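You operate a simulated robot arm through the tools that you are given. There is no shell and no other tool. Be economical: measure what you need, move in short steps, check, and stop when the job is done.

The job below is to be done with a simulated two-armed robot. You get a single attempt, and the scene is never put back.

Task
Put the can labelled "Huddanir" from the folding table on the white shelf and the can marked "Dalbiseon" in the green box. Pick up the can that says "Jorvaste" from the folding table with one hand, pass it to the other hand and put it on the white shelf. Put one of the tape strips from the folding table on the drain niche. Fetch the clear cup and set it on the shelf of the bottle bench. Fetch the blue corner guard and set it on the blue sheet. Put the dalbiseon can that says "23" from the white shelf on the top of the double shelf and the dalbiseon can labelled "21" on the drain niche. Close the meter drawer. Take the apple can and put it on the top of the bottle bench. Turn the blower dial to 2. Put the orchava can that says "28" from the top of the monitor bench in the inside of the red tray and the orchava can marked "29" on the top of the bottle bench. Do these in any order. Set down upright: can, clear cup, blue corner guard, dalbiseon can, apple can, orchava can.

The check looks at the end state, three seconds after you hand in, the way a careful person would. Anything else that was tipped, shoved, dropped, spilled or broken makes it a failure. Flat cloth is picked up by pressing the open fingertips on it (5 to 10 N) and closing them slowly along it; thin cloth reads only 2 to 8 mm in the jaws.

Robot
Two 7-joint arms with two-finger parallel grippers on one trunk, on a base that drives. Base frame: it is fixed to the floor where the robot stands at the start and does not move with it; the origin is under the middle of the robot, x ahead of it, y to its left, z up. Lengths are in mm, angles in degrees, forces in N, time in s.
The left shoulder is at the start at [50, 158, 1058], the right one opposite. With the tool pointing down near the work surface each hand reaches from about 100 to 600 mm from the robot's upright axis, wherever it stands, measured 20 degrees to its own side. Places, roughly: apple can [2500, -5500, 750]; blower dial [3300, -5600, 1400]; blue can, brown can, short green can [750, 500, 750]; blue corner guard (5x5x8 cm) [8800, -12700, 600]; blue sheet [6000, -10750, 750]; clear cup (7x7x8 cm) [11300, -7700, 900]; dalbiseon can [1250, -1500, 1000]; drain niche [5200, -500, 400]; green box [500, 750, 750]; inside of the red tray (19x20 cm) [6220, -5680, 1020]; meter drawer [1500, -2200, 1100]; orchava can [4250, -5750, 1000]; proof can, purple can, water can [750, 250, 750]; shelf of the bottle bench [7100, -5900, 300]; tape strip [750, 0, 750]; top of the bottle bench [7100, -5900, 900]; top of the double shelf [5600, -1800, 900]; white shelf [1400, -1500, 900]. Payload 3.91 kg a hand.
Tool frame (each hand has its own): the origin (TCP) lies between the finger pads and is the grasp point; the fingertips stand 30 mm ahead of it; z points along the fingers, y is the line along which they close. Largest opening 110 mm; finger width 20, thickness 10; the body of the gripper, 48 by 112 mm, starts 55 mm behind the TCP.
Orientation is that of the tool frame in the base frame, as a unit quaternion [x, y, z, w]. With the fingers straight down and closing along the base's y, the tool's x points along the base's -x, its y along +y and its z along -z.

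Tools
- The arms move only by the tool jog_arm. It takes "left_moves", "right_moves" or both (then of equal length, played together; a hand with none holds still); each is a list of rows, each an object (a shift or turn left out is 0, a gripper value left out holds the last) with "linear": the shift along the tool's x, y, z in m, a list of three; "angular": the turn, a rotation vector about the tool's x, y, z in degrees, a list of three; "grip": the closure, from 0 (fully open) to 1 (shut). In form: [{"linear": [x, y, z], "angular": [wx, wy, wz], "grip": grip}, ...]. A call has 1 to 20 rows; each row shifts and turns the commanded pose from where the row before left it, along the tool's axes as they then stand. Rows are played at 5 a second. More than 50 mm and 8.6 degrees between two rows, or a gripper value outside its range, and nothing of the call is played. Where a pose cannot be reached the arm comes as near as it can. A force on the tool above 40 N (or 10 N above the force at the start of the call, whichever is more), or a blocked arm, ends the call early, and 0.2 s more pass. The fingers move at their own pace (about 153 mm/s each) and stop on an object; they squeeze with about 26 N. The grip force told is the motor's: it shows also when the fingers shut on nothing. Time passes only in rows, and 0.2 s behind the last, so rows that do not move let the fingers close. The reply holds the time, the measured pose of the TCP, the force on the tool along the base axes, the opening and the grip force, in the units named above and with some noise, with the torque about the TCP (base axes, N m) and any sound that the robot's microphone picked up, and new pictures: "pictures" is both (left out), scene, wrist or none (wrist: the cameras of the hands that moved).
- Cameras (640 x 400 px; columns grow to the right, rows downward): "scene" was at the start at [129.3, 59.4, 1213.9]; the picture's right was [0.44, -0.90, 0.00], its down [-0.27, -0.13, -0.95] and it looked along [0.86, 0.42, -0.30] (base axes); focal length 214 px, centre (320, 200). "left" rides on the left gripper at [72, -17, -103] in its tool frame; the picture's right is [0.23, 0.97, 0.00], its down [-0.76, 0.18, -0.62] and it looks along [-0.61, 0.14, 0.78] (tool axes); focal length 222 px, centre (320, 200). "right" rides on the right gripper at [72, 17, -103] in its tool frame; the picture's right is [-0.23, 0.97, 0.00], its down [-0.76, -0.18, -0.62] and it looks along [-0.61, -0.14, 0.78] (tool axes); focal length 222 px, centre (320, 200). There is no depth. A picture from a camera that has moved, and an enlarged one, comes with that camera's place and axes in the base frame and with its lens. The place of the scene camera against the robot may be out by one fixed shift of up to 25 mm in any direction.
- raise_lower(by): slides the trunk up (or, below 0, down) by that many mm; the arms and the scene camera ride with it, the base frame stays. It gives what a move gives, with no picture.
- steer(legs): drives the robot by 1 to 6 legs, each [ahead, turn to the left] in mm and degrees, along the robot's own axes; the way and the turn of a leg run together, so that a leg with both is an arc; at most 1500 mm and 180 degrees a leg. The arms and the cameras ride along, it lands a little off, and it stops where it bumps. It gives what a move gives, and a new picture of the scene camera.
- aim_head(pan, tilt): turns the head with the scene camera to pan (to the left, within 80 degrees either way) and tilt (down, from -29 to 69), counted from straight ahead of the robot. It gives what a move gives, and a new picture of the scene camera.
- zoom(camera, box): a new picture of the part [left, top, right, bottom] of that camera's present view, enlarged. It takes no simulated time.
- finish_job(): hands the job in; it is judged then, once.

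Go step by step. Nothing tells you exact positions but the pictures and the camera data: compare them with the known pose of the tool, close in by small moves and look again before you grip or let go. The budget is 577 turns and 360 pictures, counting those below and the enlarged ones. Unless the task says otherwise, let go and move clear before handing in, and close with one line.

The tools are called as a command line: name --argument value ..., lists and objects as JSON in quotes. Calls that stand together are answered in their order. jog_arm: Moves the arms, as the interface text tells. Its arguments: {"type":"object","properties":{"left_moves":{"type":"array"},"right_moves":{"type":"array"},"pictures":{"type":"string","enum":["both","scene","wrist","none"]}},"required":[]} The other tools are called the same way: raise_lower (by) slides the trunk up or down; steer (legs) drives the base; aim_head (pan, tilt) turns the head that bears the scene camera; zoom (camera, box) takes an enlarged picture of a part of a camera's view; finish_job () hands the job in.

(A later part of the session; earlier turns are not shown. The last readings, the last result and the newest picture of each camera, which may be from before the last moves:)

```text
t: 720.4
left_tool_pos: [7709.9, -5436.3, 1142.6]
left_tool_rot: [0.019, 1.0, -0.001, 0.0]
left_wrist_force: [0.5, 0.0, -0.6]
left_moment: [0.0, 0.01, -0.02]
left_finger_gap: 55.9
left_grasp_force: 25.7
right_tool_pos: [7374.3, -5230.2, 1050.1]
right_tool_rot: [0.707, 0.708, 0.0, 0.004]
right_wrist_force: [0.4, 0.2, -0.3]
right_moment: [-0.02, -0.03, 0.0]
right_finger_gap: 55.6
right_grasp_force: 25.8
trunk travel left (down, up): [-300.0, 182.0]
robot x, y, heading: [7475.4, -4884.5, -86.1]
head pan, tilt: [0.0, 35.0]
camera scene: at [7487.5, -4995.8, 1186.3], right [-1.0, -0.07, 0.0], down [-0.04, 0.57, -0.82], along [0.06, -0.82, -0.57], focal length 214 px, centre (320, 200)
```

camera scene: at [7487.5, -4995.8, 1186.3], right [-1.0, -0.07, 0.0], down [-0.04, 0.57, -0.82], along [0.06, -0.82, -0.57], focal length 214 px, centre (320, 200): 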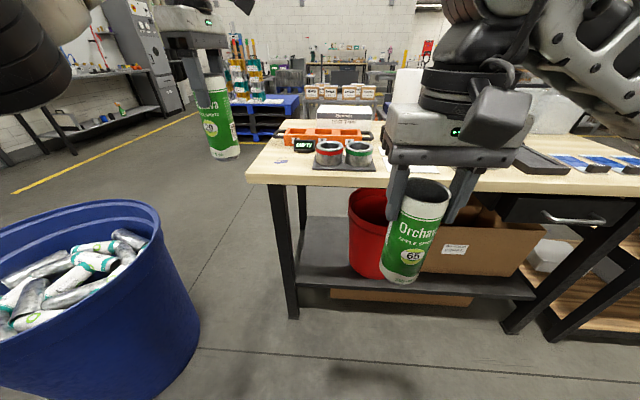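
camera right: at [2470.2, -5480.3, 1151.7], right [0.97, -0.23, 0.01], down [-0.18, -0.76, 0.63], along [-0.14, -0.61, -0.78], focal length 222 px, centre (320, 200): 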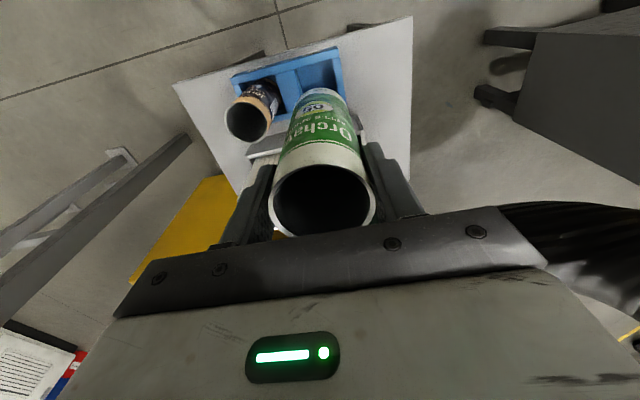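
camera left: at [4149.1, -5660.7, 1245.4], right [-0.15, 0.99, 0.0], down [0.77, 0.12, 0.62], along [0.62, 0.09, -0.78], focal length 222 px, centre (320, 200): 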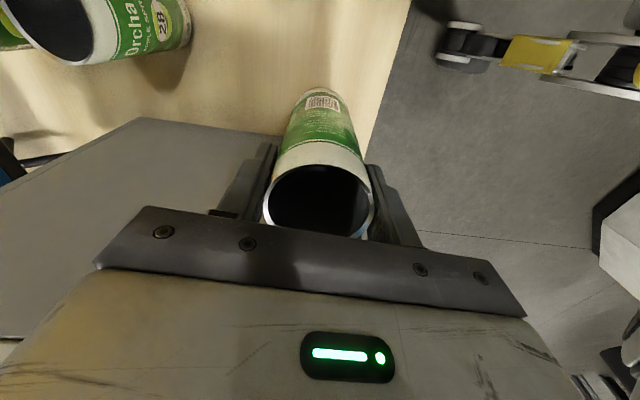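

steer --legs '[[270, 0]]'

zoom --camera "left" --box '[0, 0, 640, 400]'

```text
t: 722.3
left_tool_pos: [7731.3, -5704.0, 1142.6]
left_tool_rot: [0.017, 1.0, -0.002, 0.0]
left_wrist_force: [-0.1, -0.6, -0.4]
left_moment: [0.04, 0.01, 0.02]
left_finger_gap: 55.9
left_grasp_force: 25.7
right_tool_pos: [7393.9, -5499.7, 1048.7]
right_tool_rot: [0.704, 0.71, 0.001, 0.003]
right_wrist_force: [0.5, 0.7, -1.0]
right_moment: [-0.01, 0.01, 0.02]
right_finger_gap: 55.7
right_grasp_force: 26.3
trunk travel left (down, up): [-300.0, 182.0]
robot x, y, heading: [7490.1, -5154.3, -85.7]
head pan, tilt: [0.0, 35.0]
camera scene: at [7507.3, -5265.0, 1186.2], right [-1.0, -0.07, 0.0], down [-0.04, 0.57, -0.82], along [0.06, -0.82, -0.57], focal length 214 px, centre (320, 200)
```

scene: 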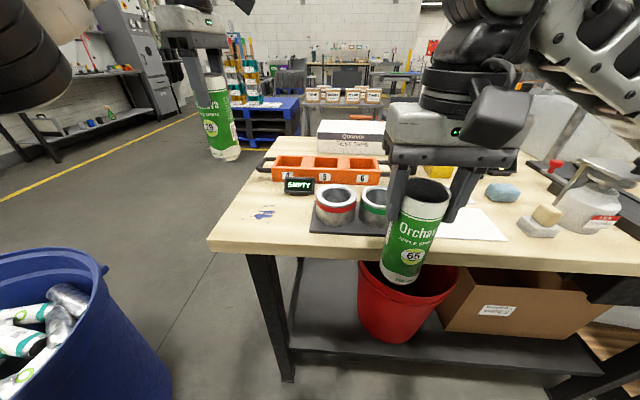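

```text
1.00 times, centred on (320, 200) of left (not enlarged: the box is as wide or as high as the picture)
camera zoom: at [7656.8, -5719.9, 1245.0], right [-0.19, 0.98, 0.0], down [0.77, 0.15, 0.62], along [0.61, 0.12, -0.78], focal length 222 px, centre (320, 200)
```

zoom: 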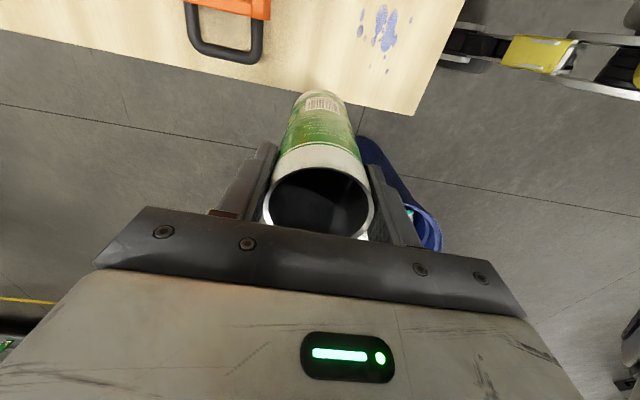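

jog_arm --left_moves '[{"linear": [0.046, -0.012, 0]}, {"linear": [0, 0, 0.045]}, {"linear": [0, 0, 0.045]}, {"linear": [0, 0, 0.015]}]' --pictures "both"

```text
t: 723.3
left_tool_pos: [7695.2, -5707.6, 1039.1]
left_tool_rot: [0.016, 1.0, -0.003, 0.0]
left_wrist_force: [0.4, -0.5, 4.4]
left_moment: [0.0, -0.07, 0.03]
left_finger_gap: 56.2
left_grasp_force: 25.8
left hand out of reach, approached as far as the arm can: row 1
right_tool_pos: [7393.1, -5498.2, 1050.9]
right_tool_rot: [0.704, 0.71, 0.0, 0.003]
right_wrist_force: [-0.5, 0.5, -0.7]
right_moment: [0.01, 0.0, -0.01]
right_finger_gap: 55.8
right_grasp_force: 25.9
trunk travel left (down, up): [-300.0, 182.0]
robot x, y, heading: [7495.8, -5157.2, -85.5]
head pan, tilt: [0.0, 35.0]
camera scene: at [7507.0, -5264.2, 1186.5], right [-1.0, -0.07, 0.0], down [-0.04, 0.57, -0.82], along [0.06, -0.82, -0.57], focal length 214 px, centre (320, 200)
camera left: at [7621.1, -5724.2, 1142.3], right [-0.2, 0.98, -0.01], down [0.77, 0.16, 0.62], along [0.61, 0.12, -0.78], focal length 222 px, centre (320, 200)
```

scene: 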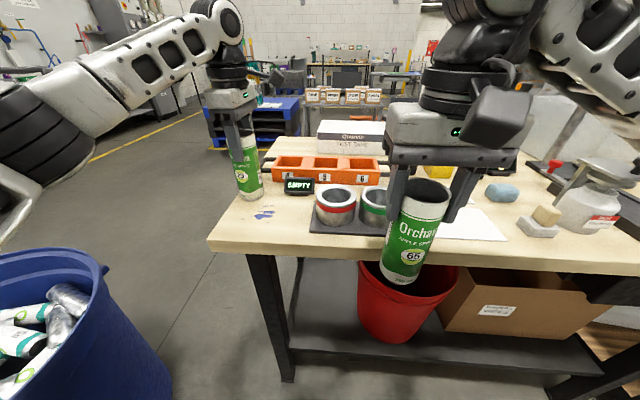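
left: 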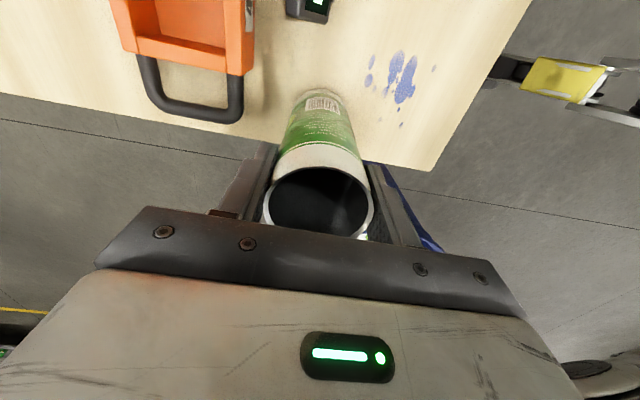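

jog_arm --left_moves '[{"linear": [0, 0, -0.01]}, {"linear": [0.02, 0, 0]}, {"linear": [0, 0, 0.005]}, {"linear": [0, 0, 0.003]}, {"linear": [0, 0, 0.003]}, {}]' --pictures "none"

```text
t: 724.7
left_tool_pos: [7674.2, -5708.2, 1038.8]
left_tool_rot: [0.017, 1.0, -0.006, 0.001]
left_wrist_force: [2.0, -3.1, 21.5]
left_moment: [-0.08, -0.3, -0.02]
left_finger_gap: 56.1
left_grasp_force: 25.6
right_tool_pos: [7394.3, -5497.8, 1049.7]
right_tool_rot: [0.704, 0.71, -0.001, 0.005]
right_wrist_force: [0.3, -0.3, -0.8]
right_moment: [0.03, 0.04, 0.01]
right_finger_gap: 55.8
right_grasp_force: 25.6
trunk travel left (down, up): [-300.0, 182.0]
robot x, y, heading: [7495.4, -5158.8, -85.7]
head pan, tilt: [0.0, 35.0]
```

jog_arm --left_moves '[{"linear": [0, 0, -0.002]}, {"grip": 0.35}, {}, {"linear": [0, 0, -0.04]}, {"linear": [0, 0, -0.04]}]' --pictures "wrist"

```text
t: 725.9
left_tool_pos: [7672.3, -5710.2, 1119.0]
left_tool_rot: [0.018, 1.0, -0.002, 0.0]
left_wrist_force: [0.6, 0.2, -0.2]
left_moment: [-0.01, -0.02, -0.01]
left_finger_gap: 71.4
left_grasp_force: 0.1
right_tool_pos: [7394.3, -5499.0, 1049.1]
right_tool_rot: [0.705, 0.71, 0.001, 0.004]
right_wrist_force: [0.2, -0.6, -0.2]
right_moment: [-0.04, -0.03, 0.02]
right_finger_gap: 55.7
right_grasp_force: 25.5
trunk travel left (down, up): [-300.0, 182.0]
robot x, y, heading: [7494.1, -5158.1, -85.9]
head pan, tilt: [0.0, 35.0]
camera left: at [7598.9, -5725.6, 1222.1], right [-0.19, 0.98, 0.0], down [0.77, 0.15, 0.62], along [0.61, 0.12, -0.78], focal length 222 px, centre (320, 200)
```

left: 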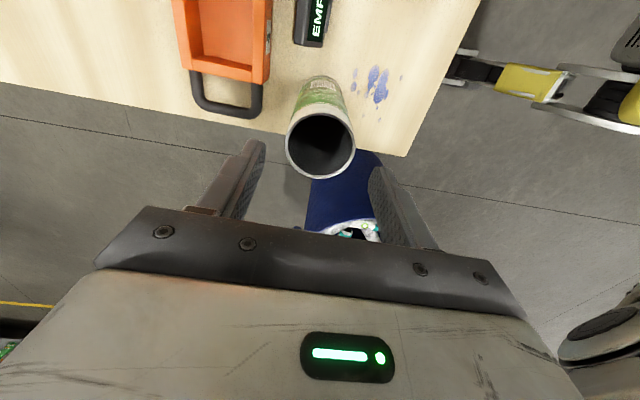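

Orchava 29 stands on the bench. Now I raise the apple can, turn the robot left and bring it to the front-left of the bench.

jog_arm --right_moves '[{"linear": [0, 0, -0.04]}, {"linear": [0, 0, -0.04]}]' --left_moves '[{"linear": [0, 0.045, 0]}, {"linear": [0, 0.045, 0]}]' --pictures "none"

steer --legs '[[0, 33]]'

```text
t: 726.5
left_tool_pos: [7678.7, -5616.9, 1121.2]
left_tool_rot: [0.016, 1.0, -0.001, -0.002]
left_wrist_force: [-0.3, -0.4, 0.0]
left_moment: [0.01, 0.01, 0.0]
left_finger_gap: 71.4
left_grasp_force: 0.1
right_tool_pos: [7395.0, -5496.9, 1130.8]
right_tool_rot: [0.704, 0.71, 0.0, 0.003]
right_wrist_force: [-0.4, 0.1, -1.1]
right_moment: [-0.01, 0.02, 0.0]
right_finger_gap: 55.6
right_grasp_force: 26.3
trunk travel left (down, up): [-300.0, 182.0]
robot x, y, heading: [7490.8, -5156.4, -85.9]
head pan, tilt: [0.0, 35.0]
```

```text
t: 728.5
left_tool_pos: [7899.9, -5443.9, 1119.9]
left_tool_rot: [-0.265, 0.964, -0.002, 0.0]
left_wrist_force: [-0.5, -0.2, -0.3]
left_moment: [-0.03, 0.0, -0.02]
left_finger_gap: 71.6
left_grasp_force: 0.0
right_tool_pos: [7595.9, -5496.3, 1130.6]
right_tool_rot: [0.477, 0.879, 0.0, 0.003]
right_wrist_force: [0.3, 0.0, 0.4]
right_moment: [-0.01, 0.0, 0.04]
right_finger_gap: 56.0
right_grasp_force: 26.0
trunk travel left (down, up): [-300.0, 182.0]
robot x, y, heading: [7496.6, -5157.7, -53.3]
head pan, tilt: [0.0, 35.0]
camera scene: at [7575.1, -5239.1, 1186.3], right [-0.8, -0.6, 0.0], down [-0.34, 0.46, -0.82], along [0.49, -0.65, -0.57], focal length 214 px, centre (320, 200)
```

scene: 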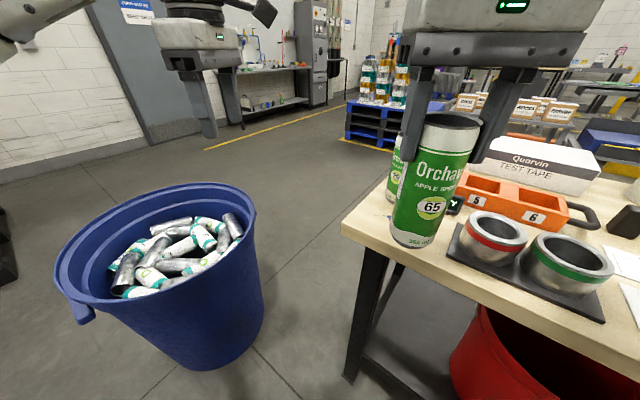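

jog_arm --right_moves '[{"linear": [-0.048, 0.004, 0]}, {"linear": [-0.048, 0.004, 0]}, {"linear": [-0.048, 0.004, 0]}, {"linear": [0, 0, 0.04]}]' --pictures "both"

```text
t: 729.5
left_tool_pos: [7899.9, -5444.4, 1120.6]
left_tool_rot: [-0.265, 0.964, -0.001, 0.001]
left_wrist_force: [0.0, 0.4, 1.0]
left_moment: [-0.02, 0.0, 0.0]
left_finger_gap: 71.5
left_grasp_force: 0.1
right_tool_pos: [7686.6, -5611.5, 1092.2]
right_tool_rot: [0.475, 0.88, 0.0, 0.005]
right_wrist_force: [0.1, -0.4, -0.4]
right_moment: [0.05, -0.04, 0.04]
right_finger_gap: 55.9
right_grasp_force: 26.5
trunk travel left (down, up): [-300.0, 182.0]
robot x, y, heading: [7494.3, -5155.1, -53.3]
head pan, tilt: [0.0, 35.0]
camera scene: at [7574.7, -5239.6, 1186.2], right [-0.8, -0.6, 0.0], down [-0.34, 0.46, -0.82], along [0.49, -0.65, -0.57], focal length 214 px, centre (320, 200)
camera right: at [7658.6, -5540.7, 1195.5], right [0.94, 0.34, 0.01], down [0.26, -0.73, 0.63], along [0.22, -0.59, -0.78], focal length 222 px, centre (320, 200)
```

scene: 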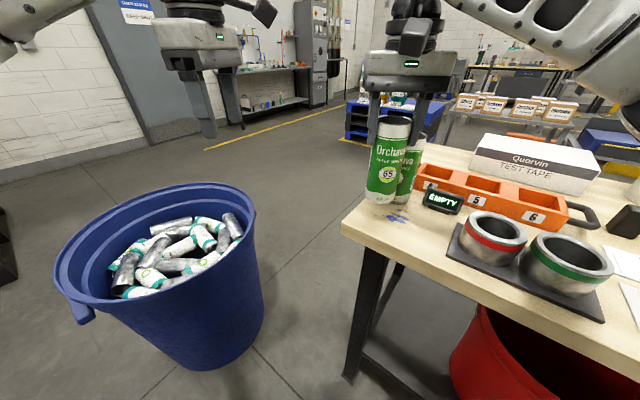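
right: 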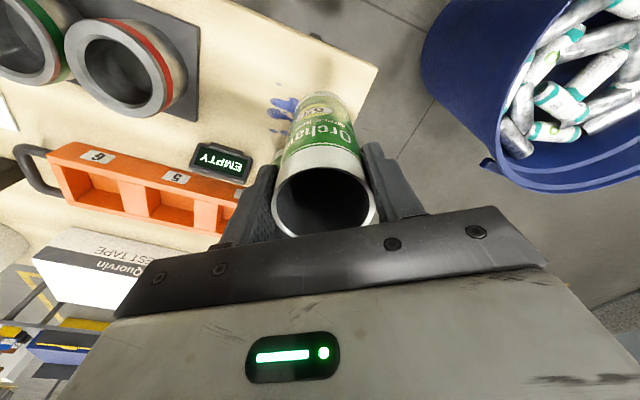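

jog_arm --right_moves '[{"linear": [0.012, -0.01, 0.02]}, {"linear": [0, 0, 0.02]}, {"linear": [0, 0, 0.006]}, {"linear": [0, 0, 0.003]}, {"linear": [0, 0, 0.003]}, {"linear": [0, 0, 0.003]}, {}]' --pictures "none"

```text
t: 731.1
left_tool_pos: [7899.2, -5442.3, 1121.2]
left_tool_rot: [-0.266, 0.964, -0.002, 0.001]
left_wrist_force: [0.1, 0.2, 0.3]
left_moment: [0.02, -0.01, 0.02]
left_finger_gap: 71.4
left_grasp_force: 0.1
right_tool_pos: [7669.5, -5604.4, 1038.3]
right_tool_rot: [0.476, 0.879, 0.0, 0.005]
right_wrist_force: [-1.3, -3.0, 23.0]
right_moment: [-0.48, 0.26, -0.01]
right_finger_gap: 55.8
right_grasp_force: 25.7
trunk travel left (down, up): [-300.0, 182.0]
robot x, y, heading: [7491.9, -5154.3, -53.1]
head pan, tilt: [0.0, 35.0]
```

jog_arm --right_moves '[{"linear": [0, 0, -0.002]}, {"grip": 0.35}, {}, {"linear": [0, 0, -0.045]}, {"linear": [0, 0, -0.045]}, {"linear": [0.05, 0, 0]}, {"linear": [0.05, 0, 0]}, {"linear": [0.05, 0, 0]}]' --pictures "scene"

```text
t: 732.9
left_tool_pos: [7899.6, -5443.4, 1120.1]
left_tool_rot: [-0.266, 0.964, -0.001, 0.0]
left_wrist_force: [-0.7, 0.5, 0.1]
left_moment: [0.01, -0.01, -0.01]
left_finger_gap: 71.4
left_grasp_force: 0.0
right_tool_pos: [7587.4, -5478.3, 1129.2]
right_tool_rot: [0.477, 0.879, 0.001, 0.003]
right_wrist_force: [0.1, 0.1, 0.1]
right_moment: [0.02, -0.01, -0.01]
right_finger_gap: 71.8
right_grasp_force: 0.0
trunk travel left (down, up): [-300.0, 182.0]
robot x, y, heading: [7490.5, -5156.4, -53.3]
head pan, tilt: [0.0, 35.0]
camera scene: at [7574.7, -5239.0, 1186.3], right [-0.8, -0.6, 0.0], down [-0.34, 0.46, -0.82], along [0.49, -0.65, -0.57], focal length 214 px, centre (320, 200)
```

scene: 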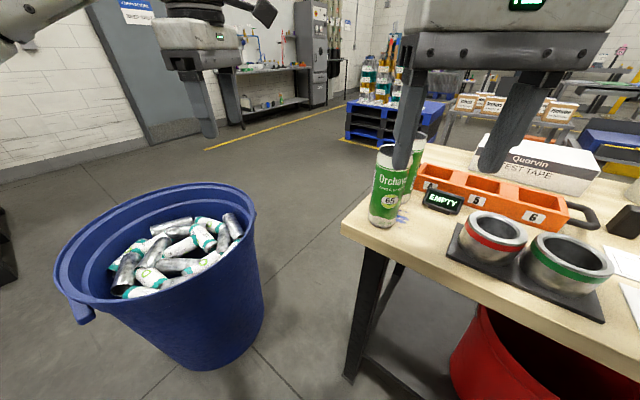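

Both cans stand on the bench. I return to the monitor bench for Orchava 28.

steer --legs '[[-550, 0], [0, -127], [1500, 0], [1500, 0], [0, 90]]'

aim_head --pan 15 --tilt 20

```text
t: 759.2
left_tool_pos: [4290.2, -4994.2, 1120.9]
left_tool_rot: [0.105, 0.994, -0.002, 0.0]
left_wrist_force: [0.5, -0.1, -0.4]
left_moment: [-0.06, 0.01, 0.01]
left_finger_gap: 71.5
left_grasp_force: 0.1
right_tool_pos: [4038.2, -4806.6, 1130.3]
right_tool_rot: [0.764, 0.645, -0.001, 0.004]
right_wrist_force: [0.1, 0.2, -0.2]
right_moment: [0.02, -0.03, -0.01]
right_finger_gap: 71.4
right_grasp_force: 0.1
trunk travel left (down, up): [-300.0, 182.0]
robot x, y, heading: [4187.1, -4503.4, -95.7]
head pan, tilt: [0.0, 35.0]
camera scene: at [4180.6, -4613.8, 1186.3], right [-0.99, 0.1, 0.0], down [0.06, 0.57, -0.82], along [-0.08, -0.81, -0.57], focal length 214 px, centre (320, 200)
```

scene: 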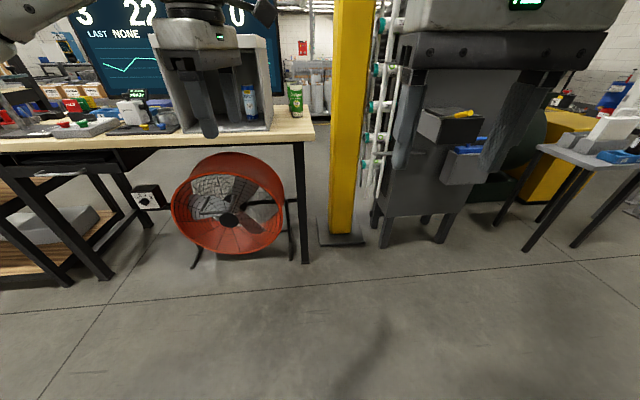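

```text
t: 760.0
left_tool_pos: [4289.4, -4994.0, 1120.5]
left_tool_rot: [0.106, 0.994, -0.002, 0.0]
left_wrist_force: [-0.2, -0.1, 1.0]
left_moment: [-0.02, -0.03, 0.0]
left_finger_gap: 71.4
left_grasp_force: 0.1
right_tool_pos: [4037.7, -4806.4, 1130.7]
right_tool_rot: [0.764, 0.645, 0.0, 0.004]
right_wrist_force: [0.3, -0.1, 0.0]
right_moment: [0.03, -0.01, -0.01]
right_finger_gap: 71.6
right_grasp_force: 0.1
trunk travel left (down, up): [-300.0, 182.0]
robot x, y, heading: [4187.1, -4506.8, -96.0]
head pan, tilt: [15.0, 20.0]
camera scene: at [4204.3, -4618.2, 1210.0], right [-0.99, -0.16, 0.0], down [-0.05, 0.34, -0.94], along [0.15, -0.93, -0.34], focal length 214 px, centre (320, 200)
```

scene: 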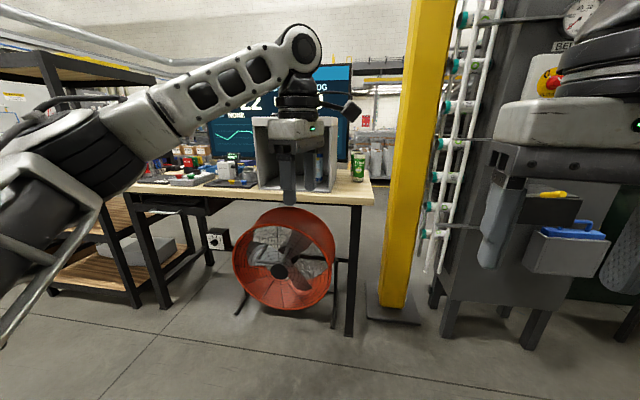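

jog_arm --right_moves '[{"linear": [0.045, 0, 0]}, {"linear": [0.045, 0, 0]}, {"linear": [0.03, 0, 0]}]' --left_moves '[{"linear": [0, 0, -0.02]}, {"linear": [0, 0, 0]}, {"linear": [0, 0, 0]}]' --pictures "none"

steer --legs '[[0, -5], [640, 0], [0, 11]]'

zoom --camera "left" --box '[0, 0, 640, 400]'

```text
t: 760.8
left_tool_pos: [4291.1, -4993.4, 1142.2]
left_tool_rot: [0.106, 0.994, -0.002, 0.0]
left_wrist_force: [-1.1, 0.0, 0.6]
left_moment: [-0.01, -0.01, 0.02]
left_finger_gap: 71.2
left_grasp_force: 0.2
right_tool_pos: [4060.2, -4688.7, 1127.3]
right_tool_rot: [0.764, 0.645, 0.0, 0.004]
right_wrist_force: [0.0, 0.3, -0.6]
right_moment: [-0.02, -0.01, 0.0]
right_finger_gap: 71.6
right_grasp_force: 0.0
trunk travel left (down, up): [-300.0, 182.0]
robot x, y, heading: [4188.0, -4504.8, -96.0]
head pan, tilt: [15.0, 20.0]
```

```text
t: 765.6
left_tool_pos: [4225.8, -5606.6, 1139.8]
left_tool_rot: [0.048, 0.999, -0.001, 0.0]
left_wrist_force: [-0.4, -0.2, 0.7]
left_moment: [-0.01, 0.0, 0.03]
left_finger_gap: 71.7
left_grasp_force: 0.0
right_tool_pos: [3961.8, -5330.2, 1127.7]
right_tool_rot: [0.727, 0.686, 0.0, 0.004]
right_wrist_force: [0.4, -0.1, -0.3]
right_moment: [0.02, -0.03, -0.01]
right_finger_gap: 71.3
right_grasp_force: 0.1
trunk travel left (down, up): [-300.0, 182.0]
robot x, y, heading: [4068.7, -5129.5, -89.5]
head pan, tilt: [15.0, 20.0]
camera scene: at [4100.3, -5242.8, 1210.1], right [-0.96, -0.27, 0.0], down [-0.09, 0.33, -0.94], along [0.25, -0.91, -0.34], focal length 214 px, centre (320, 200)
```

scene: 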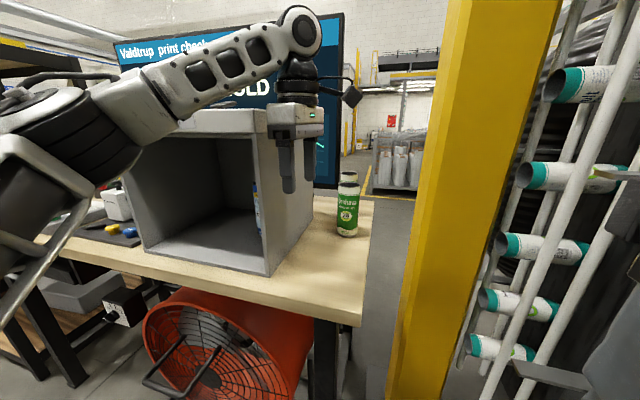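

```text
1.00 times, centred on (320, 200) of left (not enlarged: the box is as wide or as high as the picture)
camera zoom: at [4151.6, -5616.9, 1243.8], right [-0.13, 0.99, 0.0], down [0.78, 0.1, 0.62], along [0.62, 0.08, -0.78], focal length 222 px, centre (320, 200)
```

zoom: 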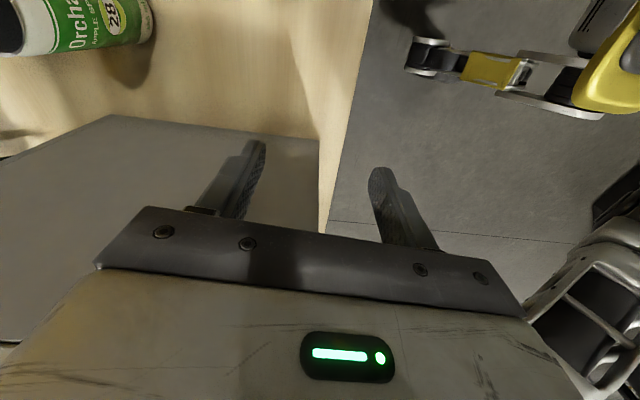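

steer --legs '[[30, 0]]'

jog_arm --left_moves '[{"linear": [0.006, -0.045, 0]}, {"linear": [0.006, -0.045, 0]}, {"linear": [0.006, -0.045, 0]}, {"linear": [0.006, -0.045, 0]}]' --pictures "wrist"

```text
t: 766.4
left_tool_pos: [4226.6, -5634.8, 1140.2]
left_tool_rot: [0.048, 0.999, 0.0, 0.0]
left_wrist_force: [-0.1, -0.2, -0.1]
left_moment: [0.03, -0.02, 0.03]
left_finger_gap: 71.3
left_grasp_force: 0.1
right_tool_pos: [3962.4, -5359.6, 1127.5]
right_tool_rot: [0.726, 0.687, -0.001, 0.004]
right_wrist_force: [0.5, -0.2, 0.3]
right_moment: [0.0, -0.03, -0.02]
right_finger_gap: 71.4
right_grasp_force: 0.1
trunk travel left (down, up): [-300.0, 182.0]
robot x, y, heading: [4068.4, -5159.8, -89.3]
head pan, tilt: [15.0, 20.0]
camera scene: at [4100.4, -5272.6, 1210.0], right [-0.96, -0.27, 0.0], down [-0.09, 0.33, -0.94], along [0.25, -0.9, -0.34], focal length 214 px, centre (320, 200)
```

scene: 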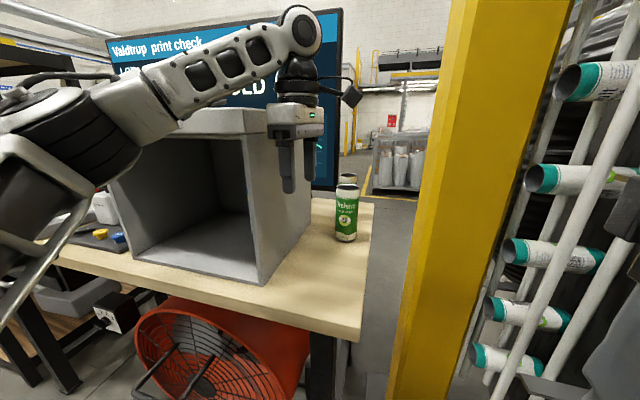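

```text
t: 767.4
left_tool_pos: [4190.4, -5730.7, 1115.1]
left_tool_rot: [0.049, 0.999, -0.001, 0.001]
left_wrist_force: [-1.2, -0.1, 0.6]
left_moment: [0.03, 0.0, -0.04]
left_finger_gap: 71.6
left_grasp_force: 0.0
left hand out of reach, approached as far as the arm can: row 2, 3, 4
right_tool_pos: [3962.1, -5360.5, 1127.1]
right_tool_rot: [0.727, 0.687, 0.0, 0.004]
right_wrist_force: [-0.6, -0.1, 0.7]
right_moment: [0.0, 0.01, -0.03]
right_finger_gap: 71.5
right_grasp_force: 0.0
trunk travel left (down, up): [-300.0, 182.0]
robot x, y, heading: [4067.5, -5160.9, -89.1]
head pan, tilt: [15.0, 20.0]
camera left: at [4114.8, -5742.1, 1218.5], right [-0.13, 0.99, 0.0], down [0.78, 0.1, 0.62], along [0.62, 0.08, -0.78], focal length 222 px, centre (320, 200)
```

left: 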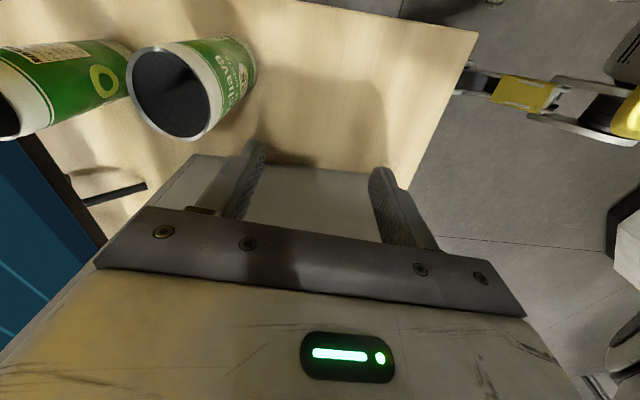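

Can 28 is just out of reach with a vertical hand. I turn the left hand back to normal yaw and tilt it forward ~32° to extend reach.

jog_arm --left_moves '[{"linear": [0, 0.045, -0.02]}, {"linear": [0, 0.04, 0]}, {"angular": [0, 0, 8.5]}, {"angular": [0, 0, 8.5]}, {"angular": [0, 0, 8.5]}, {"angular": [0, 0, 8.5]}, {"angular": [0, 0, 8.5]}, {"angular": [0, 0, 8.5]}, {"angular": [0, 0, 8.5]}, {"angular": [0, 0, 8.5]}, {"angular": [0, 0, 8.5]}, {"angular": [0, 0, 8]}, {"angular": [0, -8, 0]}, {"angular": [0, -8, 0]}, {"angular": [0, -8, 0]}, {"angular": [0, -8, 0]}]' --pictures "none"

```text
t: 770.8
left_tool_pos: [4198.9, -5646.2, 1134.8]
left_tool_rot: [0.68, 0.679, -0.196, 0.196]
left_wrist_force: [-0.3, -0.3, 1.0]
left_moment: [0.0, -0.01, 0.03]
left_finger_gap: 71.7
left_grasp_force: 0.0
right_tool_pos: [3961.9, -5358.5, 1126.9]
right_tool_rot: [0.727, 0.687, -0.001, 0.004]
right_wrist_force: [0.3, -0.1, 0.4]
right_moment: [0.02, 0.03, -0.03]
right_finger_gap: 71.4
right_grasp_force: 0.0
trunk travel left (down, up): [-300.0, 182.0]
robot x, y, heading: [4070.8, -5162.8, -89.2]
head pan, tilt: [15.0, 20.0]
```

jog_arm --left_moves '[{"linear": [-0.0304, -0.0068, 0.0226]}, {"linear": [-0.0304, -0.0068, 0.0226]}, {"linear": [-0.0304, -0.0068, 0.0226]}, {"linear": [-0.0304, -0.0068, 0.0226]}]' --pictures "both"

```text
t: 771.8
left_tool_pos: [4169.0, -5799.7, 1120.7]
left_tool_rot: [0.681, 0.678, -0.195, 0.196]
left_wrist_force: [-0.1, -0.3, -0.4]
left_moment: [0.02, 0.03, 0.04]
left_finger_gap: 71.4
left_grasp_force: 0.0
right_tool_pos: [3960.4, -5361.0, 1127.2]
right_tool_rot: [0.727, 0.687, 0.0, 0.005]
right_wrist_force: [-0.6, 0.6, -0.8]
right_moment: [-0.01, 0.02, 0.01]
right_finger_gap: 71.5
right_grasp_force: 0.0
trunk travel left (down, up): [-300.0, 182.0]
robot x, y, heading: [4070.0, -5159.2, -89.3]
head pan, tilt: [15.0, 20.0]
camera scene: at [4099.3, -5273.4, 1209.8], right [-0.96, -0.27, 0.0], down [-0.09, 0.33, -0.94], along [0.25, -0.9, -0.34], focal length 214 px, centre (320, 200)
camera left: at [4151.0, -5684.0, 1169.4], right [0.97, 0.19, -0.12], down [0.17, -0.32, 0.93], along [0.14, -0.93, -0.34], focal length 222 px, centre (320, 200)
```

scene: 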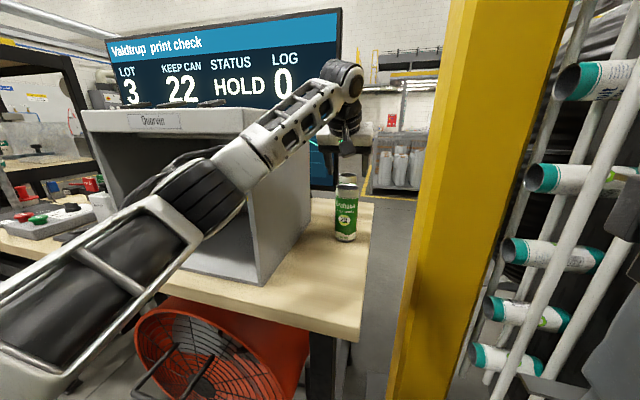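
left: 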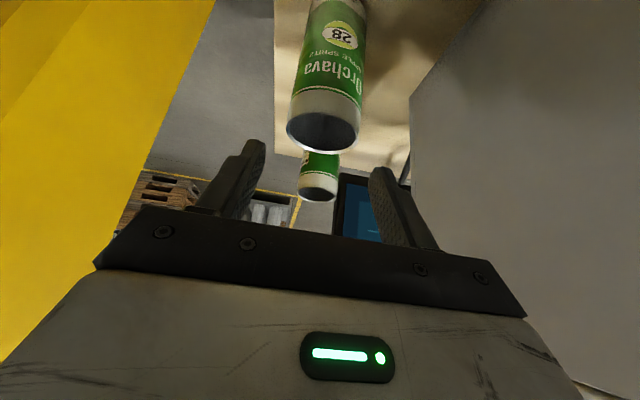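

jog_arm --left_moves '[{"linear": [-0.0237, -0.002, 0.0149], "grip": 0.25}, {"linear": [0.0213, 0, 0.0338]}]' --pictures "wrist"

```text
t: 772.4
left_tool_pos: [4170.8, -5826.0, 1080.5]
left_tool_rot: [0.679, 0.679, -0.196, 0.196]
left_wrist_force: [0.7, 0.4, 1.0]
left_moment: [-0.01, -0.02, 0.0]
left_finger_gap: 82.6
left_grasp_force: 0.0
right_tool_pos: [3962.5, -5360.2, 1127.2]
right_tool_rot: [0.727, 0.687, 0.0, 0.004]
right_wrist_force: [0.2, 1.1, -0.1]
right_moment: [-0.02, 0.0, 0.0]
right_finger_gap: 71.5
right_grasp_force: 0.1
trunk travel left (down, up): [-300.0, 182.0]
robot x, y, heading: [4072.0, -5158.2, -89.9]
head pan, tilt: [15.0, 20.0]
camera left: at [4153.1, -5711.4, 1129.9], right [0.97, 0.19, -0.12], down [0.18, -0.31, 0.93], along [0.14, -0.93, -0.34], focal length 222 px, centre (320, 200)
```

left: 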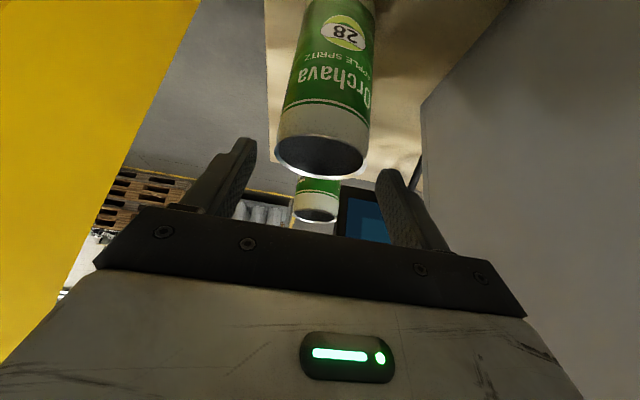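

jog_arm --left_moves '[{"linear": [0.0085, -0.001, 0.0171]}, {"linear": [0.0084, -0.001, 0.0171]}, {"grip": 1}, {}, {}, {}]' --pictures "wrist"

```text
t: 773.8
left_tool_pos: [4168.7, -5829.9, 1044.7]
left_tool_rot: [0.679, 0.679, -0.196, 0.196]
left_wrist_force: [-0.2, -0.3, -0.6]
left_moment: [0.0, 0.04, 0.0]
left_finger_gap: 60.5
left_grasp_force: 25.5
right_tool_pos: [3960.8, -5358.2, 1126.1]
right_tool_rot: [0.726, 0.687, -0.001, 0.004]
right_wrist_force: [-0.2, -0.6, 0.5]
right_moment: [-0.01, 0.01, 0.0]
right_finger_gap: 71.5
right_grasp_force: 0.0
trunk travel left (down, up): [-300.0, 182.0]
robot x, y, heading: [4068.3, -5160.3, -89.5]
head pan, tilt: [15.0, 20.0]
camera left: at [4150.4, -5715.1, 1093.1], right [0.97, 0.19, -0.12], down [0.18, -0.31, 0.93], along [0.14, -0.93, -0.34], focal length 222 px, centre (320, 200)
```

left: 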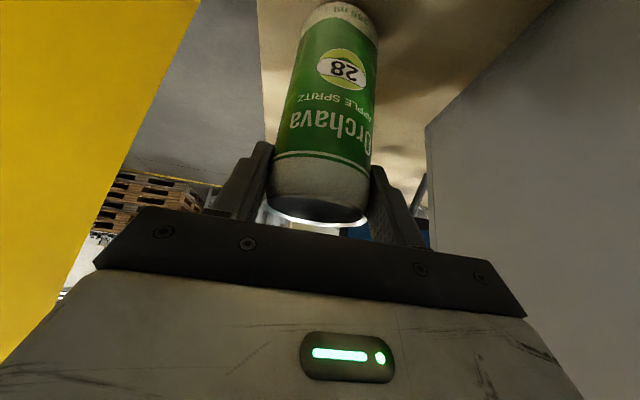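

jog_arm --left_moves '[{"linear": [-0.0187, 0, -0.0296]}, {"linear": [-0.0187, 0, -0.0296]}]' --pictures "wrist"

steer --legs '[[-500, 0]]'

```text
t: 774.4
left_tool_pos: [4169.4, -5827.3, 1115.3]
left_tool_rot: [0.68, 0.679, -0.195, 0.195]
left_wrist_force: [0.0, 0.1, 0.1]
left_moment: [-0.01, 0.01, 0.01]
left_finger_gap: 60.5
left_grasp_force: 26.3
right_tool_pos: [3962.8, -5358.4, 1127.1]
right_tool_rot: [0.726, 0.688, 0.0, 0.004]
right_wrist_force: [-0.3, -0.7, 0.4]
right_moment: [-0.01, -0.02, 0.0]
right_finger_gap: 71.5
right_grasp_force: 0.0
trunk travel left (down, up): [-300.0, 182.0]
robot x, y, heading: [4069.6, -5160.9, -89.7]
head pan, tilt: [15.0, 20.0]
camera left: at [4150.7, -5712.9, 1164.9], right [0.97, 0.19, -0.12], down [0.18, -0.31, 0.93], along [0.14, -0.93, -0.34], focal length 222 px, centre (320, 200)
```

left: 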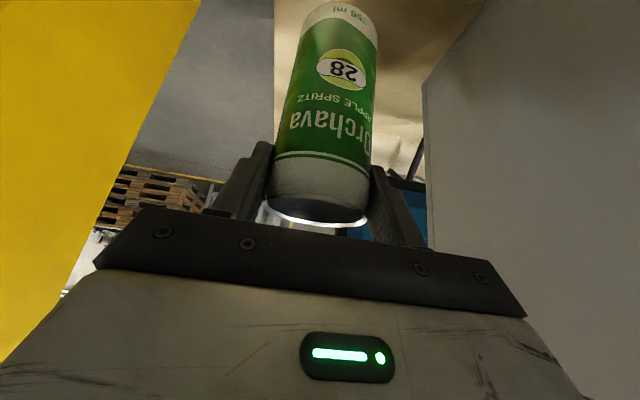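

```text
t: 777.3
left_tool_pos: [4162.7, -5350.1, 1116.2]
left_tool_rot: [0.68, 0.679, -0.196, 0.196]
left_wrist_force: [-0.8, 0.2, -0.1]
left_moment: [0.01, -0.03, -0.01]
left_finger_gap: 60.2
left_grasp_force: 26.4
right_tool_pos: [3956.4, -4880.1, 1127.1]
right_tool_rot: [0.727, 0.687, -0.001, 0.004]
right_wrist_force: [0.7, 0.3, 0.4]
right_moment: [-0.01, 0.03, -0.03]
right_finger_gap: 71.5
right_grasp_force: 0.0
trunk travel left (down, up): [-300.0, 182.0]
robot x, y, heading: [4062.9, -4686.6, -89.5]
head pan, tilt: [15.0, 20.0]
camera scene: at [4095.6, -4793.7, 1210.2], right [-0.96, -0.27, 0.0], down [-0.09, 0.33, -0.94], along [0.25, -0.91, -0.34], focal length 214 px, centre (320, 200)
```

scene: 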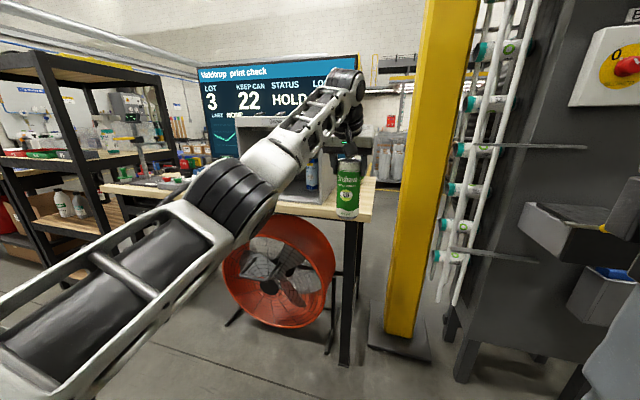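

jog_arm --left_moves '[{"linear": [0.034, 0, -0.0213]}, {"linear": [0.034, 0, -0.0213]}, {"linear": [0.034, 0, -0.0213]}, {"linear": [0.034, 0, -0.0213]}, {"linear": [0.034, 0, -0.0213]}]' --pictures "none"

steer --legs '[[0, 90], [1500, 0], [520, 0], [0, -90]]'

aim_head --pan 0 --tilt 15

```text
t: 778.5
left_tool_pos: [4163.1, -5147.4, 1118.3]
left_tool_rot: [0.68, 0.679, -0.195, 0.196]
left_wrist_force: [-0.9, 0.5, 0.0]
left_moment: [0.02, -0.03, -0.02]
left_finger_gap: 60.1
left_grasp_force: 26.2
right_tool_pos: [3956.9, -4879.4, 1127.7]
right_tool_rot: [0.728, 0.686, -0.001, 0.004]
right_wrist_force: [0.2, 0.7, 0.0]
right_moment: [-0.01, -0.02, 0.03]
right_finger_gap: 71.4
right_grasp_force: 0.1
trunk travel left (down, up): [-300.0, 182.0]
robot x, y, heading: [4062.6, -4681.1, -89.5]
head pan, tilt: [15.0, 20.0]
```

```text
t: 796.3
left_tool_pos: [6182.9, -5108.4, 1118.3]
left_tool_rot: [0.686, 0.673, -0.197, 0.194]
left_wrist_force: [-0.5, 0.2, 0.1]
left_moment: [0.02, -0.01, 0.03]
left_finger_gap: 60.5
left_grasp_force: 25.7
right_tool_pos: [5981.0, -4838.3, 1127.1]
right_tool_rot: [0.733, 0.68, 0.001, 0.005]
right_wrist_force: [-0.2, 0.1, 0.2]
right_moment: [-0.02, -0.01, 0.04]
right_finger_gap: 71.6
right_grasp_force: 0.0
trunk travel left (down, up): [-300.0, 182.0]
robot x, y, heading: [6093.0, -4639.8, -90.7]
head pan, tilt: [15.0, 20.0]
camera scene: at [6120.1, -4753.3, 1210.1], right [-0.97, -0.25, 0.0], down [-0.09, 0.33, -0.94], along [0.24, -0.91, -0.34], focal length 214 px, centre (320, 200)
```

scene: 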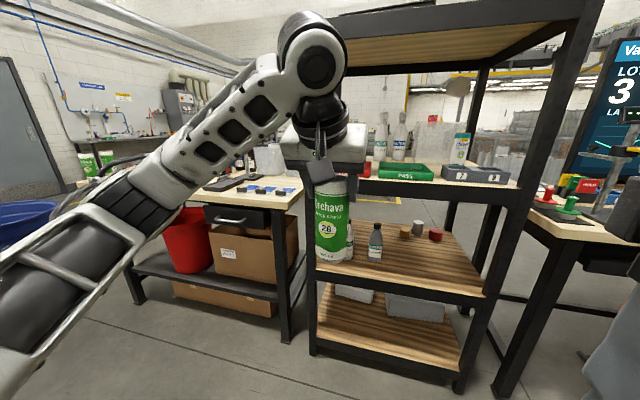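

```text
t: 797.1
left_tool_pos: [6182.4, -5109.4, 1118.3]
left_tool_rot: [0.686, 0.673, -0.198, 0.194]
left_wrist_force: [0.7, -1.0, 0.0]
left_moment: [-0.01, -0.02, 0.0]
left_finger_gap: 60.4
left_grasp_force: 25.8
right_tool_pos: [5979.6, -4835.8, 1127.0]
right_tool_rot: [0.733, 0.68, 0.0, 0.003]
right_wrist_force: [-0.1, 0.0, 0.6]
right_moment: [-0.01, 0.03, 0.01]
right_finger_gap: 71.5
right_grasp_force: 0.0
trunk travel left (down, up): [-300.0, 182.0]
robot x, y, heading: [6089.3, -4639.9, -90.4]
head pan, tilt: [0.0, 15.0]
camera scene: at [6096.1, -4756.5, 1218.2], right [-1.0, 0.01, 0.0], down [0.0, 0.26, -0.97], along [-0.01, -0.97, -0.26], focal length 214 px, centre (320, 200)
```

scene: 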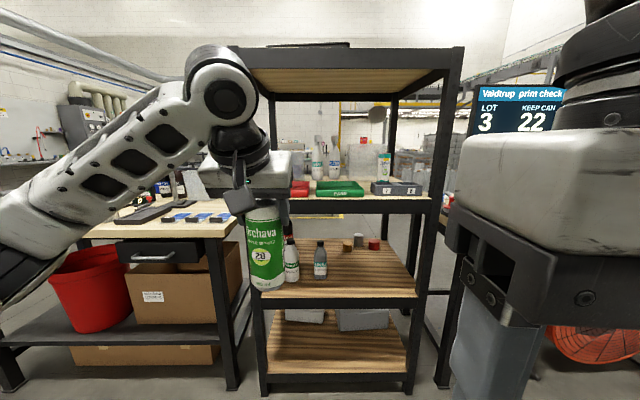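

The red tray is on the rack's upper level beside a green one. I raise the trunk and drive closer for a better view.

raise_lower --by 100

steer --legs '[[240, 0]]'

aim_head --pan 8 --tilt 25

```text
t: 798.4
left_tool_pos: [6183.5, -5109.1, 1217.3]
left_tool_rot: [0.686, 0.673, -0.198, 0.194]
left_wrist_force: [0.2, -0.5, -0.4]
left_moment: [-0.03, 0.0, 0.01]
left_finger_gap: 60.2
left_grasp_force: 26.0
right_tool_pos: [5981.2, -4837.9, 1226.8]
right_tool_rot: [0.733, 0.68, 0.001, 0.003]
right_wrist_force: [0.2, 0.1, -0.2]
right_moment: [-0.02, 0.0, -0.01]
right_finger_gap: 71.8
right_grasp_force: 0.1
trunk travel left (down, up): [-400.0, 82.0]
robot x, y, heading: [6090.3, -4640.5, -90.4]
head pan, tilt: [0.0, 15.0]
```

```text
t: 800.2
left_tool_pos: [6179.8, -5349.0, 1218.0]
left_tool_rot: [0.687, 0.671, -0.199, 0.194]
left_wrist_force: [-0.1, -1.2, -0.5]
left_moment: [0.02, 0.0, 0.0]
left_finger_gap: 60.2
left_grasp_force: 26.1
right_tool_pos: [5978.2, -5077.8, 1228.2]
right_tool_rot: [0.734, 0.679, 0.001, 0.004]
right_wrist_force: [-0.5, -0.6, -0.1]
right_moment: [0.03, 0.0, -0.01]
right_finger_gap: 71.3
right_grasp_force: 0.1
trunk travel left (down, up): [-400.0, 82.0]
robot x, y, heading: [6091.6, -4884.2, -90.4]
head pan, tilt: [0.0, 15.0]
camera scene: at [6093.3, -4996.9, 1318.2], right [-1.0, 0.01, 0.0], down [0.0, 0.26, -0.97], along [-0.01, -0.97, -0.26], focal length 214 px, centre (320, 200)
```

scene: 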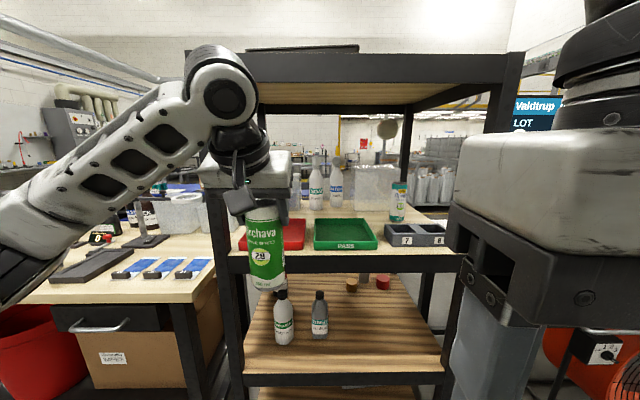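

```text
t: 800.9
left_tool_pos: [6178.3, -5348.4, 1217.5]
left_tool_rot: [0.687, 0.671, -0.199, 0.194]
left_wrist_force: [0.3, -0.4, -1.0]
left_moment: [-0.02, 0.02, 0.01]
left_finger_gap: 60.5
left_grasp_force: 26.8
right_tool_pos: [5977.4, -5077.8, 1226.7]
right_tool_rot: [0.734, 0.68, 0.0, 0.004]
right_wrist_force: [-0.2, -0.6, 0.6]
right_moment: [-0.03, -0.02, 0.02]
right_finger_gap: 71.7
right_grasp_force: 0.0
trunk travel left (down, up): [-400.0, 82.0]
robot x, y, heading: [6087.8, -4880.7, -90.7]
head pan, tilt: [8.0, 25.0]
camera scene: at [6106.1, -4994.2, 1302.1], right [-0.99, -0.13, 0.0], down [-0.05, 0.42, -0.91], along [0.12, -0.9, -0.42], focal length 214 px, centre (320, 200)
```

scene: 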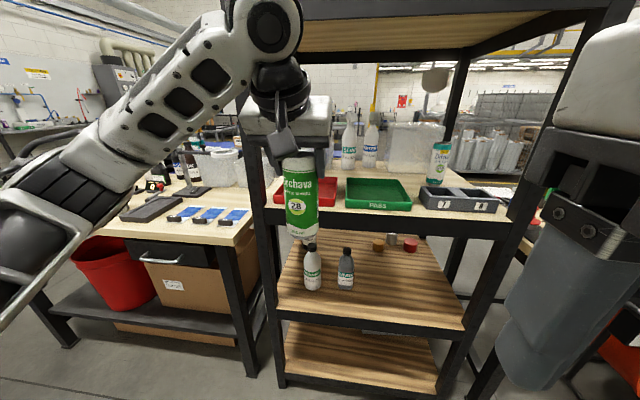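

jog_arm --left_moves '[{"linear": [0, 0.025, 0]}, {"linear": [0, 0.025, 0]}]' --pictures "none"

steer --legs '[[250, 0]]'

```text
t: 801.5
left_tool_pos: [6229.6, -5349.8, 1215.9]
left_tool_rot: [0.686, 0.672, -0.199, 0.194]
left_wrist_force: [-0.1, -1.0, 0.5]
left_moment: [-0.03, -0.03, -0.03]
left_finger_gap: 60.6
left_grasp_force: 26.2
right_tool_pos: [5979.0, -5076.7, 1226.8]
right_tool_rot: [0.734, 0.68, 0.0, 0.005]
right_wrist_force: [0.1, -0.7, 0.3]
right_moment: [0.01, 0.0, 0.02]
right_finger_gap: 71.8
right_grasp_force: 0.0
trunk travel left (down, up): [-400.0, 82.0]
robot x, y, heading: [6090.8, -4877.7, -90.5]
head pan, tilt: [8.0, 25.0]
```

```text
t: 803.3
left_tool_pos: [6220.8, -5594.3, 1215.3]
left_tool_rot: [0.689, 0.67, -0.199, 0.194]
left_wrist_force: [0.3, 0.4, -0.1]
left_moment: [0.03, -0.01, 0.0]
left_finger_gap: 60.3
left_grasp_force: 25.6
right_tool_pos: [5972.5, -5321.5, 1227.3]
right_tool_rot: [0.736, 0.677, 0.001, 0.004]
right_wrist_force: [-0.3, -0.3, -0.2]
right_moment: [0.03, -0.01, 0.0]
right_finger_gap: 71.7
right_grasp_force: 0.0
trunk travel left (down, up): [-400.0, 82.0]
robot x, y, heading: [6083.5, -5124.3, -90.9]
head pan, tilt: [8.0, 25.0]
camera scene: at [6101.8, -5240.3, 1301.9], right [-0.99, -0.12, 0.0], down [-0.05, 0.42, -0.91], along [0.11, -0.9, -0.42], focal length 214 px, centre (320, 200)
```

scene: 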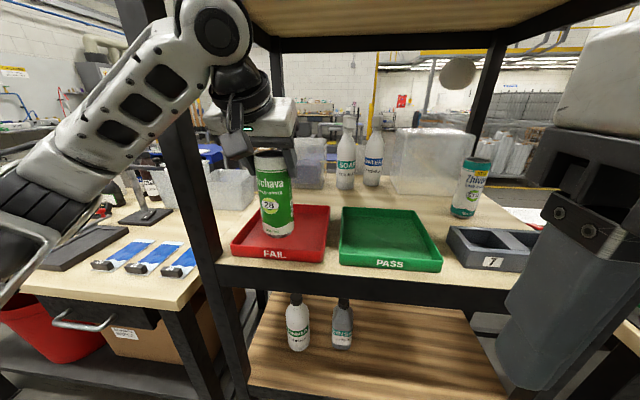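

The left post is close to my forearm, so I back up and stretch the arm further instead (straighter forearm).

steer --legs '[[-140, 0]]'

jog_arm --left_moves '[{"linear": [-0.0348, 0, 0.0218]}, {"linear": [-0.0348, 0, 0.0218]}, {"linear": [-0.0348, 0, 0.0218]}, {"linear": [-0.0348, 0, 0.0218]}]' --pictures "both"

```text
t: 804.6
left_tool_pos: [6222.2, -5458.8, 1216.8]
left_tool_rot: [0.691, 0.668, -0.2, 0.193]
left_wrist_force: [-0.1, -0.1, 0.8]
left_moment: [-0.01, 0.0, -0.01]
left_finger_gap: 60.2
left_grasp_force: 25.8
right_tool_pos: [5975.5, -5184.0, 1227.3]
right_tool_rot: [0.737, 0.676, 0.0, 0.004]
right_wrist_force: [0.2, 0.2, 0.2]
right_moment: [-0.03, -0.01, -0.01]
right_finger_gap: 71.4
right_grasp_force: 0.1
trunk travel left (down, up): [-400.0, 82.0]
robot x, y, heading: [6086.9, -4990.5, -91.2]
head pan, tilt: [8.0, 25.0]
camera scene: at [6103.9, -5103.0, 1302.1], right [-0.99, -0.12, 0.0], down [-0.05, 0.42, -0.91], along [0.11, -0.9, -0.42], focal length 214 px, centre (320, 200)
```

scene: 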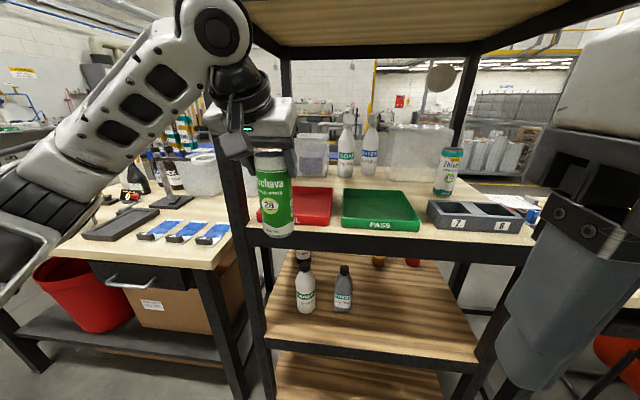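

```text
t: 805.6
left_tool_pos: [6218.9, -5622.1, 1220.1]
left_tool_rot: [0.691, 0.667, -0.199, 0.193]
left_wrist_force: [0.2, 0.5, -0.1]
left_moment: [-0.03, -0.01, -0.02]
left_finger_gap: 60.5
left_grasp_force: 26.7
right_tool_pos: [5973.7, -5186.8, 1226.5]
right_tool_rot: [0.737, 0.676, 0.0, 0.004]
right_wrist_force: [0.4, 0.4, 0.0]
right_moment: [0.0, 0.05, -0.04]
right_finger_gap: 71.7
right_grasp_force: 0.2
trunk travel left (down, up): [-400.0, 82.0]
robot x, y, heading: [6088.9, -4991.2, -91.5]
head pan, tilt: [8.0, 25.0]
camera scene: at [6103.5, -5104.1, 1302.0], right [-0.99, -0.12, 0.0], down [-0.05, 0.42, -0.91], along [0.11, -0.9, -0.42], focal length 214 px, centre (320, 200)
camera left: at [6204.7, -5507.0, 1268.1], right [0.98, 0.16, -0.12], down [0.17, -0.32, 0.93], along [0.11, -0.93, -0.34], focal length 222 px, centre (320, 200)
```

scene: 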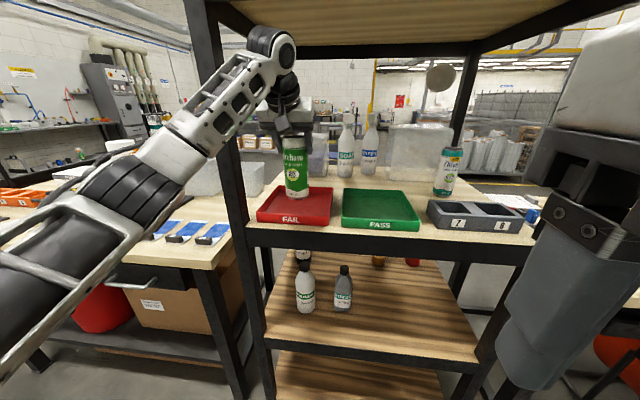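
left: 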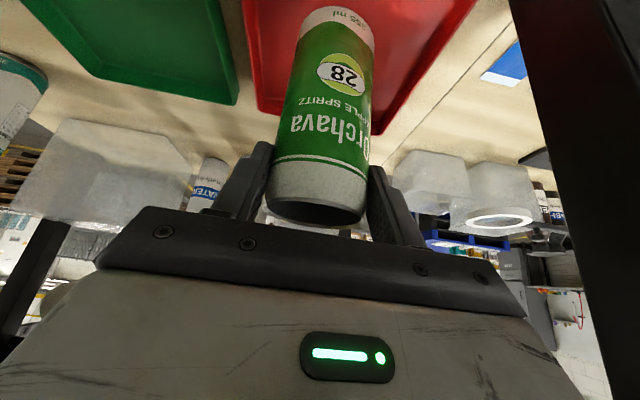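

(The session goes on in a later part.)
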